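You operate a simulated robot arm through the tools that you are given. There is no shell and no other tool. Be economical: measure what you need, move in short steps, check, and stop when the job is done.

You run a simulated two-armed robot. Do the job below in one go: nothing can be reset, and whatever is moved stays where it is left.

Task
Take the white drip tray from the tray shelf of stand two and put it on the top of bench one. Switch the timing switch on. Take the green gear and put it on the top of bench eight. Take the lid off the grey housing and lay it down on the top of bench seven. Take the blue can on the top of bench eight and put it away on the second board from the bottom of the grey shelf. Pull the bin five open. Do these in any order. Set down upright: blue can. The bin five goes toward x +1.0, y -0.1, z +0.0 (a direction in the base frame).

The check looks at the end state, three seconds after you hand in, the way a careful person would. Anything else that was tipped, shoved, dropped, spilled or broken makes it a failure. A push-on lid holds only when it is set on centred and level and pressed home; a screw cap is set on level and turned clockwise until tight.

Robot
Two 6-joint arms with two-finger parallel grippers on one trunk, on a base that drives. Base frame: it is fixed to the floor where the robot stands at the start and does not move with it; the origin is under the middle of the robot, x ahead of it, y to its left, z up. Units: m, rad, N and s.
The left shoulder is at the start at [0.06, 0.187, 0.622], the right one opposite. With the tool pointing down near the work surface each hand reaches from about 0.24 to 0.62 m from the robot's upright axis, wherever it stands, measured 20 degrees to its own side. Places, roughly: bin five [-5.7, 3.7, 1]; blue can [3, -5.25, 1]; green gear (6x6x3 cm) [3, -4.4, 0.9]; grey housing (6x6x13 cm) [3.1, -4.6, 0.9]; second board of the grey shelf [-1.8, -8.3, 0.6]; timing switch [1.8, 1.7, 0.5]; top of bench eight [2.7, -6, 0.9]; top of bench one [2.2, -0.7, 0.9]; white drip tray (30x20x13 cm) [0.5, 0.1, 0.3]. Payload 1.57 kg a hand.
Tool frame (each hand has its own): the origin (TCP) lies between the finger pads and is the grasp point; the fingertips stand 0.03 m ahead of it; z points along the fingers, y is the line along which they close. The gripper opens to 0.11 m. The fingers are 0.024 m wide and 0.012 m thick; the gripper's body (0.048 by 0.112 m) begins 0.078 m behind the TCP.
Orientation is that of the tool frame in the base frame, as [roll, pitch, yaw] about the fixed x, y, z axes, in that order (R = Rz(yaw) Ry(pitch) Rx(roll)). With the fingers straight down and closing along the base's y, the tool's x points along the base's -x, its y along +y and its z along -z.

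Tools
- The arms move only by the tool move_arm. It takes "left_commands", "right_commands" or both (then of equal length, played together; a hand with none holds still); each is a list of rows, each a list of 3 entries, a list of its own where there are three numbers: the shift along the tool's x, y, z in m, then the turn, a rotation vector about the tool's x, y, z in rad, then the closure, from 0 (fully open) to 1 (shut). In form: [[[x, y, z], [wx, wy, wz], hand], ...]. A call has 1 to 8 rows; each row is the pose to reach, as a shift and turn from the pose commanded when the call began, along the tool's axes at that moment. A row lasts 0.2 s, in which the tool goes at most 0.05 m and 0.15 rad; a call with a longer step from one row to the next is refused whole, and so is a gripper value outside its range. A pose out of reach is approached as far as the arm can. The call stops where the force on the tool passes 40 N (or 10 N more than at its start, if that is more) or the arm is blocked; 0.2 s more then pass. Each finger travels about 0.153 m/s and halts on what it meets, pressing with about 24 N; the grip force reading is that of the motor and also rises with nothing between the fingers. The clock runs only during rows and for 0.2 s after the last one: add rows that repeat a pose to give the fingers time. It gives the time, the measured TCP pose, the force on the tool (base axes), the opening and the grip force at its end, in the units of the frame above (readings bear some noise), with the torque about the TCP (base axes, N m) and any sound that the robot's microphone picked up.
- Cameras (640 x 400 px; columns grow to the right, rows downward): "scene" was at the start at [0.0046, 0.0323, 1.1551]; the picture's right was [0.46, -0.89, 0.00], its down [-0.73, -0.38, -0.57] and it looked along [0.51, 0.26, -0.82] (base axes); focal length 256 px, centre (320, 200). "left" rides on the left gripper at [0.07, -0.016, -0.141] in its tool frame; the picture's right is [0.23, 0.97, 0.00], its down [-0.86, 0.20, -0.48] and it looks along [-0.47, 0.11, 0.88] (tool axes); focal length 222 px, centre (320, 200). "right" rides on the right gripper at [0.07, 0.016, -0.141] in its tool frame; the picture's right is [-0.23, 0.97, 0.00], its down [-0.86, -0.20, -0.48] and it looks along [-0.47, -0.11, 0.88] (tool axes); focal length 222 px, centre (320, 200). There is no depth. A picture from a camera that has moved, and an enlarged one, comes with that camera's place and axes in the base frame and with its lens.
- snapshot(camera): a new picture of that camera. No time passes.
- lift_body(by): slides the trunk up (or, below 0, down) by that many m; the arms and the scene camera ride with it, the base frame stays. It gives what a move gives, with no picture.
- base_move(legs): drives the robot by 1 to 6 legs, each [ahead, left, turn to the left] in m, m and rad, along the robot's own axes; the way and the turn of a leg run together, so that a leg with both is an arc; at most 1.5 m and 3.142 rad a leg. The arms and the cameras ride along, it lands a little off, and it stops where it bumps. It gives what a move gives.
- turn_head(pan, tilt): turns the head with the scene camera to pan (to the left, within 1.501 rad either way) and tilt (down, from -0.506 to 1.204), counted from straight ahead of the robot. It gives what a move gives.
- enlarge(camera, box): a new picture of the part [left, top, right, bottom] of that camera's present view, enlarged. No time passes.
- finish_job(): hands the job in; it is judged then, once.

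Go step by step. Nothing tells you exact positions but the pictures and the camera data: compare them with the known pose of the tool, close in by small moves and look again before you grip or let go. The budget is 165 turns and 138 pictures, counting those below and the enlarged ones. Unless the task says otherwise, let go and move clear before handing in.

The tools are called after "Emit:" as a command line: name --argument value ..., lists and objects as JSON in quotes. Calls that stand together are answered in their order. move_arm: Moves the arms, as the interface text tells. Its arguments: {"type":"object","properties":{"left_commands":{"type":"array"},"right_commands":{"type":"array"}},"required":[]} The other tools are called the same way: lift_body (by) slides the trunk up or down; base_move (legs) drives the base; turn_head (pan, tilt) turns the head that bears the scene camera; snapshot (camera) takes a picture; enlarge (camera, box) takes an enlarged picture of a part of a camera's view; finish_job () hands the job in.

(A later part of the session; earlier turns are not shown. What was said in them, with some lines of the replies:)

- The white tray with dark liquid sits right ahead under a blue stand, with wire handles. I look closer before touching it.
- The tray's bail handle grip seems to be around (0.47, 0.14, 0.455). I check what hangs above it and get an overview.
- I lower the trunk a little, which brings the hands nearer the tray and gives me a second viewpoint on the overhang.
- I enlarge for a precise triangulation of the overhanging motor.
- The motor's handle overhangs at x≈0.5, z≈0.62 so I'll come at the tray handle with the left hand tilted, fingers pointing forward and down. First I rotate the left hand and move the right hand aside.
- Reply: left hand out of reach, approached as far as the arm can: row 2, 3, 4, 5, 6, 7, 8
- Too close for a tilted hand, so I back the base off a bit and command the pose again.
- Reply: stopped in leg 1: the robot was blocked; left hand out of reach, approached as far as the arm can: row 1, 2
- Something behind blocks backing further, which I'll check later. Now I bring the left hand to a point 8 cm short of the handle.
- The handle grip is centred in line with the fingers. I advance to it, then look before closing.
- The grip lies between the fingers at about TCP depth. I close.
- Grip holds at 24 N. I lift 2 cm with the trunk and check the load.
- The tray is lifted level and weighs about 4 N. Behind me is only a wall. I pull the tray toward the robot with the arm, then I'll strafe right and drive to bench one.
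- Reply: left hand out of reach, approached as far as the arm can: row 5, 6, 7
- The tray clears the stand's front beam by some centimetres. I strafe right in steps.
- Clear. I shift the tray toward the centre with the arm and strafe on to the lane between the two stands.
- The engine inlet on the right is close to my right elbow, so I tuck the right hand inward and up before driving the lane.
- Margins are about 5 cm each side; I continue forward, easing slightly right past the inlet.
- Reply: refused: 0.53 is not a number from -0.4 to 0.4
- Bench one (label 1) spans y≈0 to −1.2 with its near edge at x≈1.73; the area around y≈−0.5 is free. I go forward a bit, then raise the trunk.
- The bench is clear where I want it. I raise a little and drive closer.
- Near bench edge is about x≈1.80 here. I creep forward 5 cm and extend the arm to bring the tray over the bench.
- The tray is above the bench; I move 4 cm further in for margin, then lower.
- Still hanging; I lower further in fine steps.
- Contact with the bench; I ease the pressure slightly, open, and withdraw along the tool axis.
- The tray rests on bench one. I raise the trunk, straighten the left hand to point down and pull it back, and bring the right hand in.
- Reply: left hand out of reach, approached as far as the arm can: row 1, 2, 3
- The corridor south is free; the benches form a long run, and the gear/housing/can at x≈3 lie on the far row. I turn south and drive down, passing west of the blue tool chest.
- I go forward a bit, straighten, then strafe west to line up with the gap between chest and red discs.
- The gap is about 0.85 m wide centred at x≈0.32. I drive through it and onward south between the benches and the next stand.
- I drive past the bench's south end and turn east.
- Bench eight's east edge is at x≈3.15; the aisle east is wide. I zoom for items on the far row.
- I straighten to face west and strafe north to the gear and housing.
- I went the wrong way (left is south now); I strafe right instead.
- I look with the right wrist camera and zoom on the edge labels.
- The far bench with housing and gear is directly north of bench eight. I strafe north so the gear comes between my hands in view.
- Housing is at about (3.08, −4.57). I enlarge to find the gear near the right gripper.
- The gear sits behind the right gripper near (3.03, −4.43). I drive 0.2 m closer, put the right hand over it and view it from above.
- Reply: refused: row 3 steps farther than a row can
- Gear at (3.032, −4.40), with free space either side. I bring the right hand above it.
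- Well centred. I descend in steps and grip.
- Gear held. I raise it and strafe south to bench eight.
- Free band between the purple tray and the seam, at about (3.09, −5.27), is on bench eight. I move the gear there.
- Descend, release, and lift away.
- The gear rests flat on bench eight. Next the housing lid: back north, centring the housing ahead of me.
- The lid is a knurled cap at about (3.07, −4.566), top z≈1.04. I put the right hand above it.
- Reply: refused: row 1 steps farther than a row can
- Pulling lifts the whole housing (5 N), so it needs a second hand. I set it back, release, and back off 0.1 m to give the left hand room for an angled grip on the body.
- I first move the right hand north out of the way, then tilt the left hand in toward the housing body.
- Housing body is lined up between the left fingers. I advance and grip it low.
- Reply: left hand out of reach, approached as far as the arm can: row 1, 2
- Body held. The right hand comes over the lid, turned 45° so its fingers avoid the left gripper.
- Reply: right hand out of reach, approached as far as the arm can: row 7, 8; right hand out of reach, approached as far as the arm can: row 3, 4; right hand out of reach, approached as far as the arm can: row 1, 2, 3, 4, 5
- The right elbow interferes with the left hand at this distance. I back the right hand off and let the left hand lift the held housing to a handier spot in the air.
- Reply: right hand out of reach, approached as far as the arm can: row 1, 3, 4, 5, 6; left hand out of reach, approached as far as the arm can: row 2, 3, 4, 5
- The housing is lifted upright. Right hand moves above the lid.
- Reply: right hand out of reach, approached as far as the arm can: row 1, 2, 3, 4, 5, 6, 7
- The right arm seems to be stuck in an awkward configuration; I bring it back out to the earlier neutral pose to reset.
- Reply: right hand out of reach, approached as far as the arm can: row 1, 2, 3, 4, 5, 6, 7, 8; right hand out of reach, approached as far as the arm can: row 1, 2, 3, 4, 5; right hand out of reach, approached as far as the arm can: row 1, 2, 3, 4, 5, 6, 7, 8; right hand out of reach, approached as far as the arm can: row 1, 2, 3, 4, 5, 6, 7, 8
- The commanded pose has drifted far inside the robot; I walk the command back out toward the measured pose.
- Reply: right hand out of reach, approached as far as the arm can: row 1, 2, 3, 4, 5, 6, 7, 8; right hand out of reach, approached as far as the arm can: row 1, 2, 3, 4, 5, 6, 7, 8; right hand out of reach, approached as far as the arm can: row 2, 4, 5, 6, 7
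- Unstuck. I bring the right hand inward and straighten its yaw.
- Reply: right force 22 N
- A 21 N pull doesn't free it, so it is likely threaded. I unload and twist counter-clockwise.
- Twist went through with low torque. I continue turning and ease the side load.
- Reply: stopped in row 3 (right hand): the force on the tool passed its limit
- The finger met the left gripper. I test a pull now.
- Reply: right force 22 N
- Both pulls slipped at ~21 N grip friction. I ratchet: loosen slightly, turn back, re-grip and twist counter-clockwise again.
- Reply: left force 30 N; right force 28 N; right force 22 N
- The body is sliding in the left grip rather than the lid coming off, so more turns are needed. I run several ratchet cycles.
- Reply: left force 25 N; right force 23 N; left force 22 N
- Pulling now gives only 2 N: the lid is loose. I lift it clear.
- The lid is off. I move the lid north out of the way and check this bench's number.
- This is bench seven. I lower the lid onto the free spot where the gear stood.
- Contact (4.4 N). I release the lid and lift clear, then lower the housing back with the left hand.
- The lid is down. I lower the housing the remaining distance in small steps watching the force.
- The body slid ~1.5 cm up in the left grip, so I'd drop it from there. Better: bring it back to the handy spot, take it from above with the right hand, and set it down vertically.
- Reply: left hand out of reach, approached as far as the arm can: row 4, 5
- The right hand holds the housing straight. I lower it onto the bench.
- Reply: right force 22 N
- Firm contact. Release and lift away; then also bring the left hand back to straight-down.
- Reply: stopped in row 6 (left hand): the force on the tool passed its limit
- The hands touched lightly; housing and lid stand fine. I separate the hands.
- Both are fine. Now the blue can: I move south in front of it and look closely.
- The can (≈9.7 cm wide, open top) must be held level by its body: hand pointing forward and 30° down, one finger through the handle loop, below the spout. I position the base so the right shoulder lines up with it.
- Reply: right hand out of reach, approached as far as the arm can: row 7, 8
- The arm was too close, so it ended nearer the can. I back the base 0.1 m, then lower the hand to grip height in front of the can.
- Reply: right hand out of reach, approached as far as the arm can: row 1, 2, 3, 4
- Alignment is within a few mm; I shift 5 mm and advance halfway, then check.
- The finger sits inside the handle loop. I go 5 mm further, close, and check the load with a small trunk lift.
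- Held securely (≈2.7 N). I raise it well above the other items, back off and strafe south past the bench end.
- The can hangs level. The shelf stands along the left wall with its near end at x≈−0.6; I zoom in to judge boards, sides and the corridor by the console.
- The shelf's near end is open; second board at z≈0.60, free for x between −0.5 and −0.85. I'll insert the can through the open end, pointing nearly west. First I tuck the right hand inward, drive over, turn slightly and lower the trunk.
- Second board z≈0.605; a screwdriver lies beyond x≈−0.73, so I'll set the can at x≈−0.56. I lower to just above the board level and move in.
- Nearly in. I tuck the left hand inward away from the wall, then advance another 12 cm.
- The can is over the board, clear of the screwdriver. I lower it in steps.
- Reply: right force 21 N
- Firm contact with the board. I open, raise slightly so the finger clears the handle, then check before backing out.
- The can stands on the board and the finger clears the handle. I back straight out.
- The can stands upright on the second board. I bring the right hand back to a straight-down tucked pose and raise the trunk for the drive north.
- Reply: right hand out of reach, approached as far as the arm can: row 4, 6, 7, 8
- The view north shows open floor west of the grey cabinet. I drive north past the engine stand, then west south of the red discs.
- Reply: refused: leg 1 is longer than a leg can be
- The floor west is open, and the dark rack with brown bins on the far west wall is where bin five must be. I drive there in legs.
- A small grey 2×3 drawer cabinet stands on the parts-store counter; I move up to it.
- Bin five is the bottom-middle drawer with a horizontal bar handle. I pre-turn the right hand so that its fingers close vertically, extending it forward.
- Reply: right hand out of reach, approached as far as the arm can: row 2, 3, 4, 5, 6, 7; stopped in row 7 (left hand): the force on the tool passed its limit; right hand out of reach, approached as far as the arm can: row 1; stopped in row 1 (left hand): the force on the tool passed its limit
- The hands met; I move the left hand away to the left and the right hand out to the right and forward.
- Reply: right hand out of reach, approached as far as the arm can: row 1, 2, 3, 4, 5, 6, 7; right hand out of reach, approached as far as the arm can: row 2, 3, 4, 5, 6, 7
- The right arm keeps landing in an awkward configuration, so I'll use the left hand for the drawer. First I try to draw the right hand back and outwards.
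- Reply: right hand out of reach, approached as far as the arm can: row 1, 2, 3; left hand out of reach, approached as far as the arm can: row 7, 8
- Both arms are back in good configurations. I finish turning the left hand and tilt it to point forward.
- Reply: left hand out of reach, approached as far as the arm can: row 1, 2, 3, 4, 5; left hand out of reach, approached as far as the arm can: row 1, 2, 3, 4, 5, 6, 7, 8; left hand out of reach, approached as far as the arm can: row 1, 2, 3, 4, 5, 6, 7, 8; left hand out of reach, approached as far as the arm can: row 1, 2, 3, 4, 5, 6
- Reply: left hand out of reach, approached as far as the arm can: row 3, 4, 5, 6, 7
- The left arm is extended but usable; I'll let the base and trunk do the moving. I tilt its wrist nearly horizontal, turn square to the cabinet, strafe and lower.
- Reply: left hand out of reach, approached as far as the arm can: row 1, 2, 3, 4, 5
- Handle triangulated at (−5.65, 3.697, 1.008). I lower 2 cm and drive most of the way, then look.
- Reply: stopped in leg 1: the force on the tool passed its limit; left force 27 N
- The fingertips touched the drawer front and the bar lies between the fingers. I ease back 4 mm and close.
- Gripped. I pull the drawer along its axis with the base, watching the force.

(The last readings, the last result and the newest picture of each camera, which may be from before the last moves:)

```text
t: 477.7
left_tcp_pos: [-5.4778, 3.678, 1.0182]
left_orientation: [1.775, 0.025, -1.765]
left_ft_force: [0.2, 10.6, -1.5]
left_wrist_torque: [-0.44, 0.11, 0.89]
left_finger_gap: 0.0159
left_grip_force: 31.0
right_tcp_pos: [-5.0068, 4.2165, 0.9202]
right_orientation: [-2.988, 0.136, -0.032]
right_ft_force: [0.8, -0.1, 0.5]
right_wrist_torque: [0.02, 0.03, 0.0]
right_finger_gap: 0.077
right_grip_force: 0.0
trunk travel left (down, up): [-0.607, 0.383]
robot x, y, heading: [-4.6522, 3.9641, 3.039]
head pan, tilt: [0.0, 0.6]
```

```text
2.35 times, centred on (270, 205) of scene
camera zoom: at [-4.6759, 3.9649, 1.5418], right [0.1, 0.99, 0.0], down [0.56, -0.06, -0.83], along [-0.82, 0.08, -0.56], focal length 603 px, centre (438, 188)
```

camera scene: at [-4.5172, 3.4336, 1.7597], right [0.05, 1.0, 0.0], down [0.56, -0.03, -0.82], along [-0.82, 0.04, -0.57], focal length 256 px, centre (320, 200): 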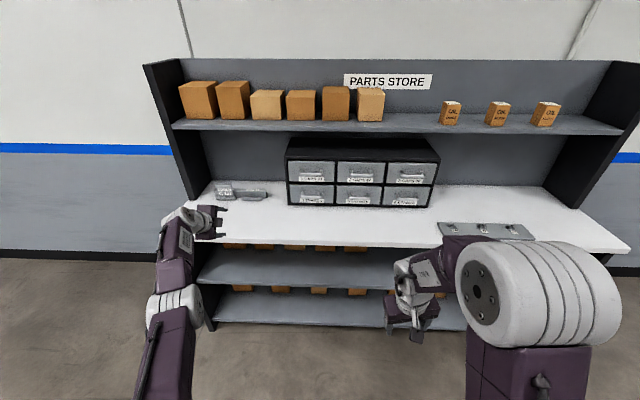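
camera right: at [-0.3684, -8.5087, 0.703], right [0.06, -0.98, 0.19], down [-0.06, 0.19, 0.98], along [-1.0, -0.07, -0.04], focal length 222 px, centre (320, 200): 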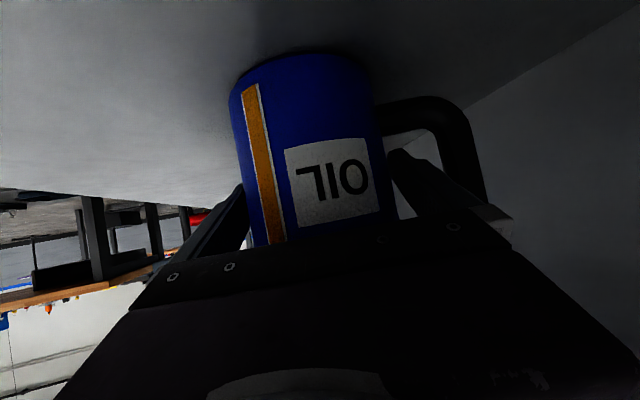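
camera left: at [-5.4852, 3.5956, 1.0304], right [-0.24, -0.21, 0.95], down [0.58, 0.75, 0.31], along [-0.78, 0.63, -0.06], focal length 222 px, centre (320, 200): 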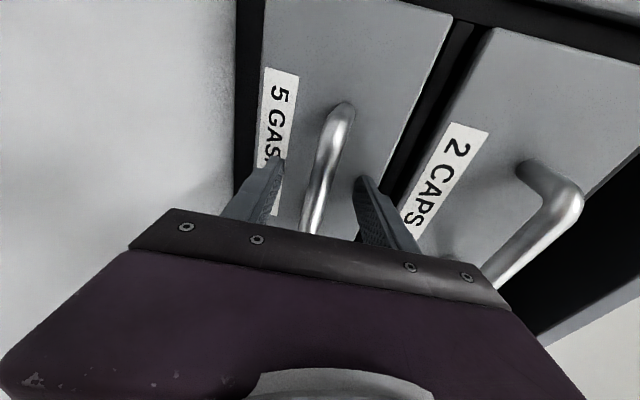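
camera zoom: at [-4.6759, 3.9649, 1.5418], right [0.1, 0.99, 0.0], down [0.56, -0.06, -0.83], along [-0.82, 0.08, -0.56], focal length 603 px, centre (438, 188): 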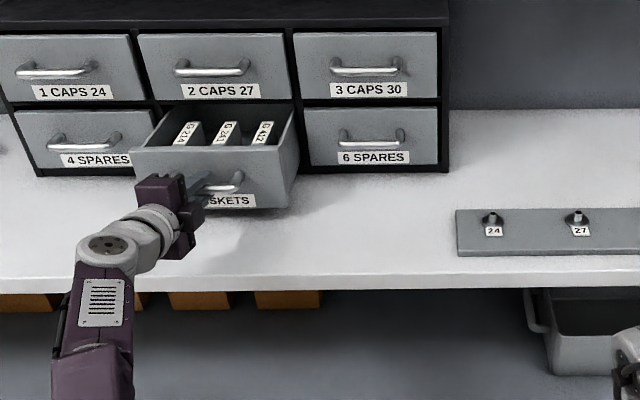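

The drawer is open about 13 cm. I pull a little more, relieving the side load, then release.

Emit:
base_move --legs '[[-0.04, -0.004, 0]]'

Emit:
move_arm --left_commands '[[[0, 0, 0], [0, 0, 0], 0.7], [[0, 0, 0], [0, 0, 0], 0.45], [[0, 0, 0], [0, 0, 0], 0.45]]'

Emit:
base_move --legs '[[-0.05, 0, 0], [-0.35, 0, 0]]'

Emit:
snapshot --camera "scene"

```text
t: 478.6
left_tcp_pos: [-5.4372, 3.6734, 1.0183]
left_orientation: [1.774, 0.026, -1.758]
left_ft_force: [-1.6, -3.6, 4.2]
left_wrist_torque: [-0.54, 0.11, 0.9]
left_finger_gap: 0.0158
left_grip_force: 31.9
right_tcp_pos: [-4.9677, 4.2142, 0.9211]
right_orientation: [-2.985, 0.137, -0.03]
right_ft_force: [-0.2, -0.4, 0.5]
right_wrist_torque: [-0.01, 0.01, 0.03]
right_finger_gap: 0.0771
right_grip_force: 0.0
trunk travel left (down, up): [-0.607, 0.383]
robot x, y, heading: [-4.6119, 3.9643, 3.037]
head pan, tilt: [0.0, 0.6]
```

```text
t: 479.4
left_tcp_pos: [-5.4406, 3.6771, 1.0169]
left_orientation: [1.775, 0.028, -1.759]
left_ft_force: [0.5, 0.2, 0.0]
left_wrist_torque: [-0.05, -0.01, 0.01]
left_finger_gap: 0.0605
left_grip_force: 0.1
right_tcp_pos: [-4.9693, 4.215, 0.9204]
right_orientation: [-2.985, 0.135, -0.028]
right_ft_force: [-0.4, 0.3, 0.3]
right_wrist_torque: [0.01, -0.02, 0.01]
right_finger_gap: 0.0769
right_grip_force: 0.1
trunk travel left (down, up): [-0.607, 0.383]
robot x, y, heading: [-4.6085, 3.9604, 3.042]
head pan, tilt: [0.0, 0.6]
```

```text
t: 482.2
left_tcp_pos: [-5.0437, 3.6296, 1.0154]
left_orientation: [1.777, 0.026, -1.752]
left_ft_force: [-0.3, 0.5, 0.3]
left_wrist_torque: [0.0, -0.03, 0.03]
left_finger_gap: 0.0606
left_grip_force: 0.1
right_tcp_pos: [-4.5783, 4.1728, 0.9205]
right_orientation: [-2.985, 0.136, -0.022]
right_ft_force: [0.2, 0.9, 0.4]
right_wrist_torque: [0.01, 0.0, 0.01]
right_finger_gap: 0.0768
right_grip_force: 0.1
trunk travel left (down, up): [-0.607, 0.383]
robot x, y, heading: [-4.2171, 3.9204, 3.049]
head pan, tilt: [0.0, 0.6]
```

```text
15 pictures are left
camera scene: at [-4.2448, 3.922, 1.5417], right [0.1, 1.0, 0.0], down [0.56, -0.05, -0.83], along [-0.82, 0.08, -0.56], focal length 256 px, centre (320, 200)
```

scene: 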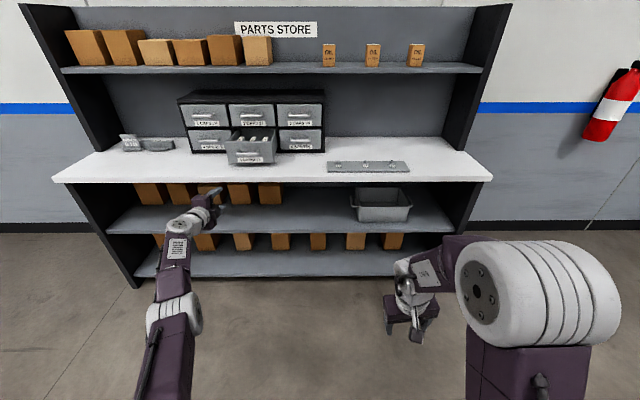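

Bin five is open and everything else undisturbed. Last is the timing switch on the black cart near (1.8, 1.7); I turn to face east and look.

Emit:
base_move --legs '[[0, 0, 2.9], [1.2, 0.3, 0]]'

Emit:
turn_head --pan 0 --tilt 0.25

Emit:
snapshot --camera "scene"

```text
t: 495.2
left_tcp_pos: [-2.1305, 3.9119, 1.0163]
left_orientation: [1.776, 0.026, 1.167]
left_ft_force: [0.1, 0.8, -1.0]
left_wrist_torque: [0.0, -0.01, -0.01]
left_finger_gap: 0.0607
left_grip_force: 0.0
right_tcp_pos: [-2.7064, 3.4865, 0.9193]
right_orientation: [-2.984, 0.135, 2.893]
right_ft_force: [0.1, -0.3, 0.0]
right_wrist_torque: [0.03, 0.01, -0.03]
right_finger_gap: 0.077
right_grip_force: 0.1
trunk travel left (down, up): [-0.607, 0.383]
robot x, y, heading: [-2.9997, 3.8135, -0.323]
head pan, tilt: [0.0, 0.6]
```

```text
t: 496.0
left_tcp_pos: [-2.129, 3.9119, 1.0171]
left_orientation: [1.775, 0.027, 1.165]
left_ft_force: [0.0, -0.9, -0.8]
left_wrist_torque: [-0.03, 0.0, 0.0]
left_finger_gap: 0.0606
left_grip_force: 0.1
right_tcp_pos: [-2.7059, 3.4855, 0.9195]
right_orientation: [-2.984, 0.134, 2.895]
right_ft_force: [1.8, -0.4, 0.5]
right_wrist_torque: [-0.01, 0.02, -0.02]
right_finger_gap: 0.0772
right_grip_force: 0.0
trunk travel left (down, up): [-0.607, 0.383]
robot x, y, heading: [-3.0015, 3.8117, -0.319]
head pan, tilt: [0.0, 0.25]
```

```text
14 pictures are left
camera scene: at [-2.9686, 3.8025, 1.5739], right [-0.32, -0.95, 0.0], down [-0.24, 0.08, -0.97], along [0.92, -0.31, -0.25], focal length 256 px, centre (320, 200)
```

scene: 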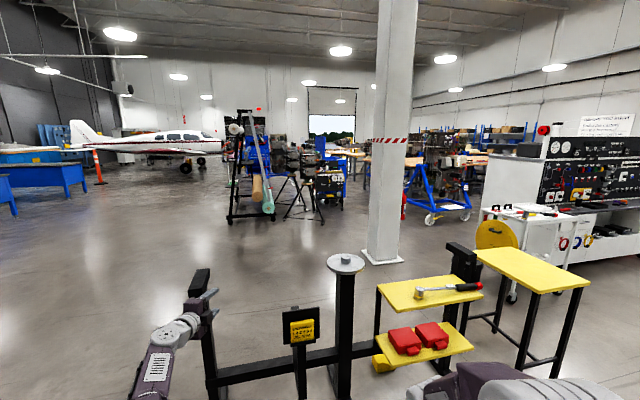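

A black tooling frame stands right ahead; I back off and go around its north side.

Emit:
base_move --legs '[[-0.4, 0, 0], [0, 0.85, 0], [0, 0, 0.319], [1.4, 0, 0], [1.4, 0, 0]]'

Emit:
turn_head --pan -0.7 --tilt 0.4

Emit:
snapshot --camera "scene"

```text
t: 516.7
left_tcp_pos: [0.4669, 5.1405, 1.0155]
left_orientation: [1.775, 0.026, 1.483]
left_ft_force: [0.3, -0.5, 0.5]
left_wrist_torque: [0.02, -0.01, -0.01]
left_finger_gap: 0.0607
left_grip_force: 0.1
right_tcp_pos: [0.0521, 4.5576, 0.9206]
right_orientation: [-2.985, 0.135, -3.072]
right_ft_force: [0.1, -0.4, 0.0]
right_wrist_torque: [-0.02, -0.01, 0.0]
right_finger_gap: 0.0771
right_grip_force: 0.0
trunk travel left (down, up): [-0.607, 0.383]
robot x, y, heading: [-0.3307, 4.7742, -0.001]
head pan, tilt: [0.0, 0.25]
```

```text
t: 517.8
left_tcp_pos: [0.4661, 5.1415, 1.0156]
left_orientation: [1.776, 0.025, 1.483]
left_ft_force: [0.1, -0.3, -0.5]
left_wrist_torque: [0.0, 0.0, 0.01]
left_finger_gap: 0.0606
left_grip_force: 0.1
right_tcp_pos: [0.052, 4.5564, 0.9192]
right_orientation: [-2.984, 0.135, -3.073]
right_ft_force: [-0.5, -0.8, -0.2]
right_wrist_torque: [-0.03, 0.0, 0.03]
right_finger_gap: 0.0769
right_grip_force: 0.0
trunk travel left (down, up): [-0.607, 0.383]
robot x, y, heading: [-0.3278, 4.7759, -0.005]
head pan, tilt: [-0.7, 0.4]
```

```text
13 pictures are left
camera scene: at [-0.3179, 4.7148, 1.56], right [-0.65, -0.76, 0.0], down [-0.3, 0.25, -0.92], along [0.7, -0.59, -0.39], focal length 256 px, centre (320, 200)
```

scene: 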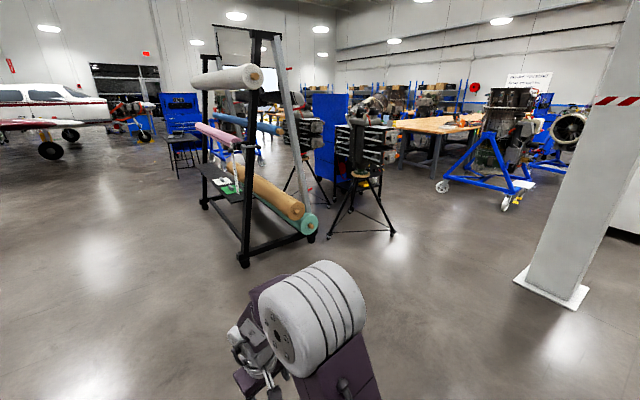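

The tripod and roll rack hide the cart; its panel faces south-west. I turn south and come down between the pillar and the tripod.

Emit:
base_move --legs '[[0, 0, -1.571], [1.2, 0.5, 0], [1.2, 0.25, 0]]'

Emit:
turn_head --pan 0.95 --tilt 0.5

Emit:
snapshot --camera "scene"

```text
t: 533.6
left_tcp_pos: [1.0918, 1.7473, 1.0161]
left_orientation: [1.775, 0.025, 0.035]
left_ft_force: [0.0, -0.1, 0.7]
left_wrist_torque: [0.02, -0.02, -0.03]
left_finger_gap: 0.0608
left_grip_force: 0.1
right_tcp_pos: [0.4598, 2.0862, 0.9191]
right_orientation: [-2.985, 0.134, 1.765]
right_ft_force: [0.4, 0.2, 0.5]
right_wrist_torque: [-0.01, 0.02, -0.01]
right_finger_gap: 0.0769
right_grip_force: 0.1
trunk travel left (down, up): [-0.607, 0.383]
robot x, y, heading: [0.6332, 2.4949, -1.444]
head pan, tilt: [-0.7, 0.4]
```

```text
t: 535.3
left_tcp_pos: [1.0912, 1.7475, 1.0162]
left_orientation: [1.776, 0.028, 0.037]
left_ft_force: [-0.4, 0.3, 1.0]
left_wrist_torque: [-0.02, -0.02, -0.02]
left_finger_gap: 0.0606
left_grip_force: 0.1
right_tcp_pos: [0.4612, 2.0859, 0.9193]
right_orientation: [-2.984, 0.133, 1.765]
right_ft_force: [0.3, -0.7, 0.3]
right_wrist_torque: [-0.03, -0.01, -0.02]
right_finger_gap: 0.0771
right_grip_force: 0.1
trunk travel left (down, up): [-0.607, 0.383]
robot x, y, heading: [0.6317, 2.4924, -1.45]
head pan, tilt: [0.949, 0.499]
```

```text
12 pictures are left
camera scene: at [0.7028, 2.5076, 1.5508], right [-0.48, -0.88, 0.0], down [-0.42, 0.23, -0.88], along [0.77, -0.42, -0.48], focal length 256 px, centre (320, 200)
```

scene: 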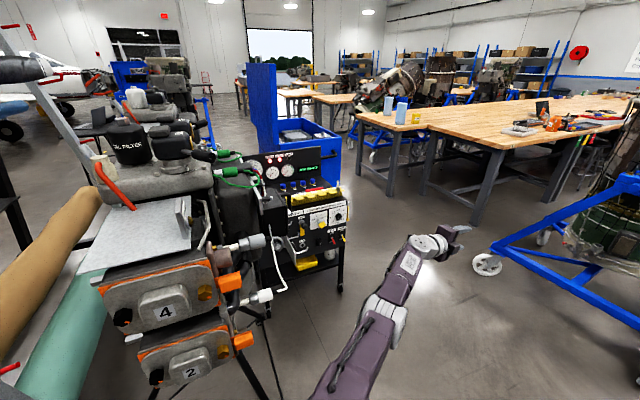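

The black cart's panel faces west, around x≈1.9, y≈1.7–2.05. I zoom in to find the timing switch.

Emit:
enlarge --camera "scene" --box '[230, 135, 370, 290]'

```text
2.58 times, centred on (300, 212) of scene
camera zoom: at [0.7028, 2.5076, 1.5508], right [-0.48, -0.88, 0.0], down [-0.42, 0.23, -0.88], along [0.77, -0.42, -0.48], focal length 661 px, centre (372, 168)
```

zoom: 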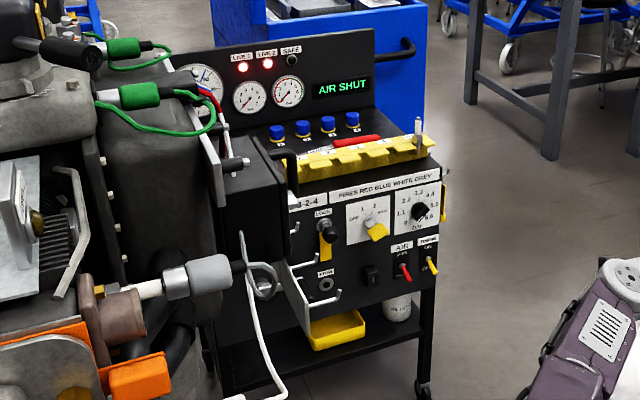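

The timing switch is the small yellow toggle at the lower right of the panel, lever pointing down, at about (1.85, 1.71, 0.5). I move south, turn east, close the left fingers and lower the trunk.

Emit:
base_move --legs '[[0.95, -0.15, 0], [0, 0, 1.45]]'

Emit:
lift_body --by -0.4

Emit:
move_arm --left_commands '[[[0, 0, 0], [0, 0, 0], 0.8], [[0, 0, 0], [0, 0, 0], 1], [[0, 0, 0], [0, 0, 0], 1]]'

Emit:
turn_head --pan 0.15 --tilt 0.4

Emit:
enlarge --camera "scene" --box '[160, 110, 400, 290]'

```text
t: 543.9
left_tcp_pos: [1.3925, 1.9276, 1.0152]
left_orientation: [1.775, 0.026, 1.514]
left_ft_force: [-0.6, -0.4, 0.3]
left_wrist_torque: [0.01, 0.0, 0.01]
left_finger_gap: 0.0606
left_grip_force: 0.1
right_tcp_pos: [0.9971, 1.3302, 0.9199]
right_orientation: [-2.983, 0.135, -3.042]
right_ft_force: [-0.2, -0.5, 0.1]
right_wrist_torque: [0.0, 0.03, 0.0]
right_finger_gap: 0.0771
right_grip_force: 0.1
trunk travel left (down, up): [-0.607, 0.383]
robot x, y, heading: [0.6053, 1.5357, 0.028]
head pan, tilt: [0.949, 0.499]
```

```text
t: 547.7
left_tcp_pos: [1.3934, 1.9269, 0.6159]
left_orientation: [1.776, 0.027, 1.515]
left_ft_force: [-0.3, 0.0, -0.6]
left_wrist_torque: [-0.01, 0.01, -0.01]
left_finger_gap: 0.0606
left_grip_force: 0.0
right_tcp_pos: [0.9967, 1.331, 0.5204]
right_orientation: [-2.985, 0.137, -3.042]
right_ft_force: [-0.3, -0.1, -0.6]
right_wrist_torque: [0.01, 0.03, 0.01]
right_finger_gap: 0.077
right_grip_force: 0.1
trunk travel left (down, up): [-0.207, 0.783]
robot x, y, heading: [0.6061, 1.5409, 0.026]
head pan, tilt: [0.949, 0.499]
```

```text
t: 548.5
left_tcp_pos: [1.3916, 1.9275, 0.6165]
left_orientation: [1.774, 0.028, 1.516]
left_ft_force: [0.8, -0.1, -1.1]
left_wrist_torque: [0.02, 0.01, 0.03]
left_finger_gap: 0.0001
left_grip_force: 21.6
right_tcp_pos: [0.9958, 1.3313, 0.5203]
right_orientation: [-2.984, 0.133, -3.04]
right_ft_force: [0.7, -0.1, 0.4]
right_wrist_torque: [-0.01, 0.01, 0.0]
right_finger_gap: 0.0771
right_grip_force: 0.0
trunk travel left (down, up): [-0.207, 0.783]
robot x, y, heading: [0.6056, 1.5346, 0.024]
head pan, tilt: [0.949, 0.499]
```

```text
t: 549.6
left_tcp_pos: [1.3919, 1.9271, 0.6162]
left_orientation: [1.777, 0.025, 1.515]
left_ft_force: [-0.5, 0.4, 0.8]
left_wrist_torque: [-0.01, 0.02, 0.02]
left_finger_gap: 0.0
left_grip_force: 20.5
right_tcp_pos: [0.9965, 1.3299, 0.5198]
right_orientation: [-2.986, 0.134, -3.04]
right_ft_force: [-0.3, -0.8, 0.5]
right_wrist_torque: [-0.01, 0.01, 0.01]
right_finger_gap: 0.0768
right_grip_force: 0.1
trunk travel left (down, up): [-0.207, 0.783]
robot x, y, heading: [0.6062, 1.537, 0.031]
head pan, tilt: [0.15, 0.4]
```

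```text
2.22 times, centred on (280, 200) of scene
camera zoom: at [0.6395, 1.5512, 1.1599], right [0.18, -0.98, 0.0], down [-0.38, -0.07, -0.92], along [0.91, 0.16, -0.39], focal length 569 px, centre (409, 200)
```

zoom: 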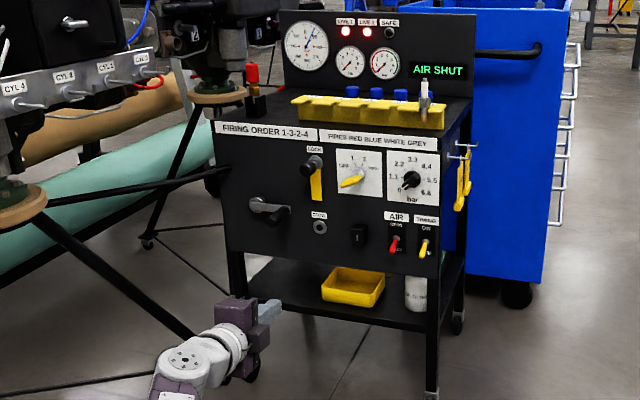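

Lever centre triangulated at (1.83, 1.724, 0.522), ON is up. I lower the hand below it, strafe into line and approach.

Emit:
lift_body --by -0.14

Emit:
base_move --legs '[[0, -0.212, -0.02], [0.29, 0, 0]]'

Emit:
enlarge --camera "scene" --box '[160, 130, 400, 310]'

Emit:
snapshot --camera "left"

```text
t: 551.3
left_tcp_pos: [1.3929, 1.9268, 0.4771]
left_orientation: [1.774, 0.026, 1.514]
left_ft_force: [-0.7, 0.3, 0.5]
left_wrist_torque: [0.01, 0.01, -0.01]
left_finger_gap: 0.0
left_grip_force: 21.2
right_tcp_pos: [0.996, 1.3307, 0.3807]
right_orientation: [-2.983, 0.136, -3.04]
right_ft_force: [0.1, -0.2, 0.5]
right_wrist_torque: [0.02, 0.0, -0.01]
right_finger_gap: 0.077
right_grip_force: 0.0
trunk travel left (down, up): [-0.067, 0.923]
robot x, y, heading: [0.6099, 1.5352, 0.026]
head pan, tilt: [0.15, 0.4]
```

```text
t: 554.6
left_tcp_pos: [1.698, 1.701, 0.4758]
left_orientation: [1.774, 0.027, 1.499]
left_ft_force: [-0.3, 0.0, 0.5]
left_wrist_torque: [0.0, 0.0, 0.0]
left_finger_gap: 0.0
left_grip_force: 21.0
right_tcp_pos: [1.2939, 1.1102, 0.38]
right_orientation: [-2.985, 0.136, -3.052]
right_ft_force: [1.3, 0.0, 0.1]
right_wrist_torque: [0.01, -0.01, 0.04]
right_finger_gap: 0.0771
right_grip_force: 0.1
trunk travel left (down, up): [-0.067, 0.923]
robot x, y, heading: [0.9061, 1.3233, 0.013]
head pan, tilt: [0.15, 0.4]
```

```text
2.22 times, centred on (280, 220) of scene
camera zoom: at [0.9408, 1.3351, 1.0199], right [0.16, -0.99, 0.0], down [-0.38, -0.06, -0.92], along [0.91, 0.15, -0.39], focal length 569 px, centre (409, 156)
```

zoom: 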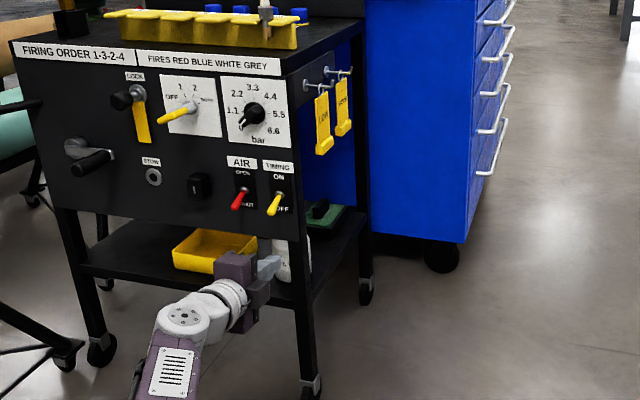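

```text
8 pictures are left
camera left: at [1.5611, 1.7812, 0.4869], right [0.21, 0.24, 0.95], down [-0.49, -0.82, 0.31], along [0.85, -0.53, -0.06], focal length 222 px, centre (320, 200)
```

left: 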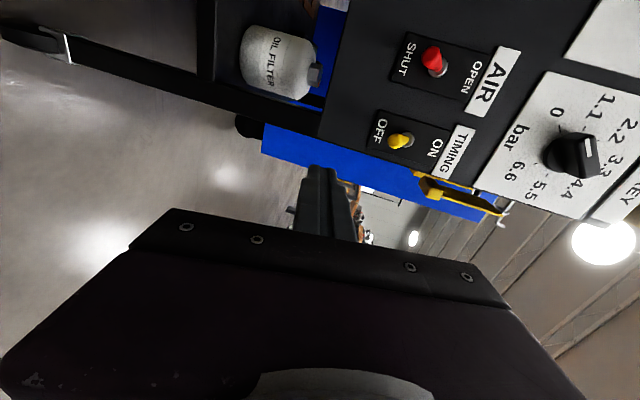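

Lever tip is at about (1.815, 1.733, 0.515). I shift 3 cm left and slide the closed fingers in beneath it.

Emit:
base_move --legs '[[0.0, 0.031, 0], [0.095, 0, 0]]'

Emit:
snapshot --camera "left"

```text
t: 556.2
left_tcp_pos: [1.7896, 1.7356, 0.4757]
left_orientation: [1.774, 0.027, 1.504]
left_ft_force: [-0.1, 0.0, 0.1]
left_wrist_torque: [-0.01, -0.02, -0.04]
left_finger_gap: 0.0
left_grip_force: 21.4
right_tcp_pos: [1.3888, 1.1441, 0.3795]
right_orientation: [-2.984, 0.136, -3.049]
right_ft_force: [-0.2, 0.7, 0.0]
right_wrist_torque: [-0.02, -0.03, -0.01]
right_finger_gap: 0.0769
right_grip_force: 0.0
trunk travel left (down, up): [-0.067, 0.923]
robot x, y, heading: [1.003, 1.3513, 0.017]
head pan, tilt: [0.15, 0.4]
```

```text
7 pictures are left
camera left: at [1.6524, 1.8153, 0.4869], right [0.21, 0.24, 0.95], down [-0.48, -0.82, 0.31], along [0.85, -0.53, -0.06], focal length 222 px, centre (320, 200)
```

left: 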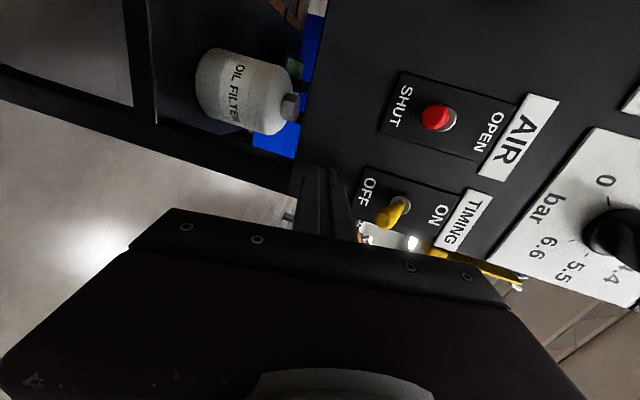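

The finger is slightly north of the lever; I shift 12 mm right, then raise the trunk to push the lever up.

Emit:
base_move --legs '[[0.008, -0.013, 0]]'

Emit:
lift_body --by 0.05

Emit:
lift_body --by 0.03

Emit:
snapshot --camera "left"

```text
t: 556.9
left_tcp_pos: [1.7983, 1.7239, 0.4761]
left_orientation: [1.776, 0.027, 1.504]
left_ft_force: [0.8, 0.6, 0.2]
left_wrist_torque: [0.01, -0.02, -0.04]
left_finger_gap: 0.0001
left_grip_force: 20.9
right_tcp_pos: [1.3959, 1.1307, 0.3803]
right_orientation: [-2.981, 0.136, -3.05]
right_ft_force: [-0.2, -0.9, 0.9]
right_wrist_torque: [-0.01, 0.0, -0.01]
right_finger_gap: 0.0769
right_grip_force: 0.1
trunk travel left (down, up): [-0.067, 0.923]
robot x, y, heading: [1.0075, 1.3443, 0.02]
head pan, tilt: [0.15, 0.4]
```

```text
t: 557.9
left_tcp_pos: [1.7984, 1.7244, 0.527]
left_orientation: [1.777, 0.026, 1.503]
left_ft_force: [-1.0, -0.3, 0.0]
left_wrist_torque: [-0.02, 0.0, 0.0]
left_finger_gap: 0.0
left_grip_force: 21.2
right_tcp_pos: [1.3978, 1.1304, 0.4304]
right_orientation: [-2.985, 0.133, -3.051]
right_ft_force: [-0.6, -0.4, 0.6]
right_wrist_torque: [-0.01, -0.02, -0.01]
right_finger_gap: 0.0772
right_grip_force: 0.0
trunk travel left (down, up): [-0.117, 0.873]
robot x, y, heading: [1.0086, 1.3424, 0.02]
head pan, tilt: [0.15, 0.4]
heard: click
```

```text
t: 558.5
left_tcp_pos: [1.797, 1.7229, 0.5384]
left_orientation: [1.802, 0.031, 1.5]
left_ft_force: [-2.0, 0.4, -10.2]
left_wrist_torque: [-0.05, 0.28, 0.01]
left_finger_gap: 0.0
left_grip_force: 21.9
right_tcp_pos: [1.3981, 1.1317, 0.4585]
right_orientation: [-2.983, 0.135, -3.05]
right_ft_force: [0.1, 0.4, 1.1]
right_wrist_torque: [-0.02, 0.01, 0.0]
right_finger_gap: 0.0771
right_grip_force: 0.0
trunk travel left (down, up): [-0.146, 0.844]
robot x, y, heading: [1.0133, 1.3398, 0.017]
head pan, tilt: [0.15, 0.4]
stopped: the force on the tool passed its limit (the readings are from after the stop); the commanded pose is now the measured one
```

```text
6 pictures are left
camera left: at [1.6601, 1.803, 0.5528], right [0.24, 0.24, 0.94], down [-0.48, -0.81, 0.33], along [0.84, -0.53, -0.08], focal length 222 px, centre (320, 200)
```

left: 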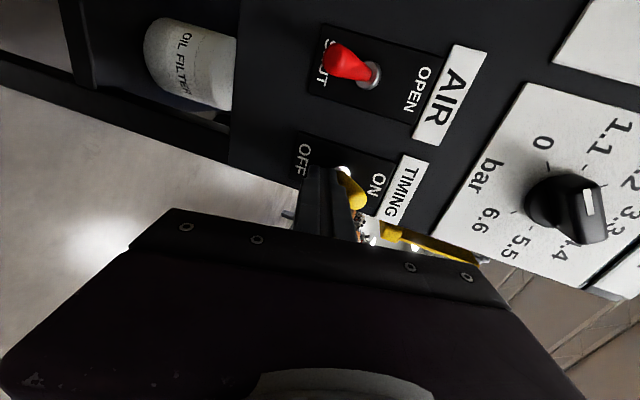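

A click, and the lever now points to ON. I lower clear and back off, then verify.

Emit:
lift_body --by -0.05

Emit:
base_move --legs '[[-0.3, 0, 0]]'

Emit:
enlarge --camera "scene" --box '[190, 120, 390, 260]'

```text
t: 559.5
left_tcp_pos: [1.796, 1.7222, 0.4947]
left_orientation: [1.794, 0.031, 1.501]
left_ft_force: [0.5, -0.4, -0.4]
left_wrist_torque: [0.02, -0.01, 0.01]
left_finger_gap: 0.0
left_grip_force: 21.6
right_tcp_pos: [1.3963, 1.1322, 0.4098]
right_orientation: [-2.983, 0.136, -3.048]
right_ft_force: [-0.1, 0.3, -0.3]
right_wrist_torque: [0.02, 0.02, 0.03]
right_finger_gap: 0.0768
right_grip_force: 0.0
trunk travel left (down, up): [-0.096, 0.894]
robot x, y, heading: [1.0127, 1.3407, 0.023]
head pan, tilt: [0.15, 0.4]
```

```text
t: 561.5
left_tcp_pos: [1.4916, 1.7226, 0.494]
left_orientation: [1.795, 0.032, 1.51]
left_ft_force: [-0.7, -1.0, 0.1]
left_wrist_torque: [0.0, 0.01, 0.01]
left_finger_gap: 0.0002
left_grip_force: 21.3
right_tcp_pos: [1.0971, 1.1279, 0.4091]
right_orientation: [-2.986, 0.135, -3.04]
right_ft_force: [0.1, 0.5, -0.4]
right_wrist_torque: [-0.03, -0.01, 0.01]
right_finger_gap: 0.0769
right_grip_force: 0.0
trunk travel left (down, up): [-0.096, 0.894]
robot x, y, heading: [0.7091, 1.3323, 0.025]
head pan, tilt: [0.15, 0.4]
```

```text
2.86 times, centred on (290, 190) of scene
camera zoom: at [0.7401, 1.3477, 1.0492], right [0.18, -0.98, 0.0], down [-0.38, -0.07, -0.92], along [0.91, 0.16, -0.39], focal length 732 px, centre (406, 229)
```

zoom: 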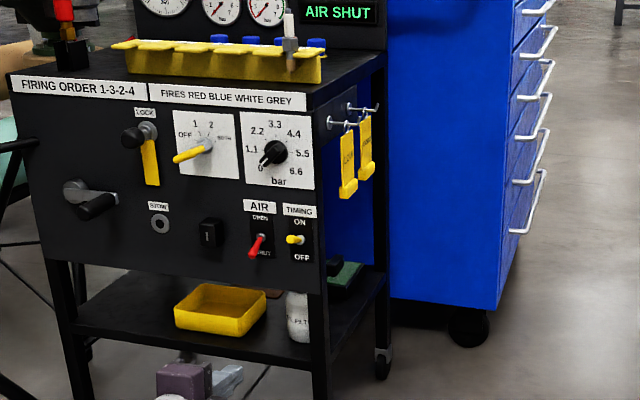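

Everything is done: both hands are clear and the timing lever is at its ON stop. I hand the job in.

Emit:
finish_job

```text
The job is handed in.
```

I did all six tasks and handed the job in; it has not been graded yet.

- **Drip tray:** it is on bench one. It stayed level when lifted and carried, and I saw no spill.
- **Timing switch:** on. I heard a click, and the lever moved from OFF to the ON side until it met a hard stop.
- **Green gear:** it lies flat on bench eight.
- **Housing lid:** it turned out to be a screw cap, so I unscrewed it with both hands. It lies on bench seven (I checked the label). I lifted the housing to do this and stood it back upright a few centimetres from where it had been.
- **Blue can:** it stands upright on the second board of the grey shelf.
- **Bin five:** pulled open about 17 cm along the direction given. I did not pull it to its end stop.

While working, the two hands bumped each other lightly near the housing and again by the bin rack. The fingertips also touched bin five's front before gripping its handle. Nothing was knocked over or moved by these.
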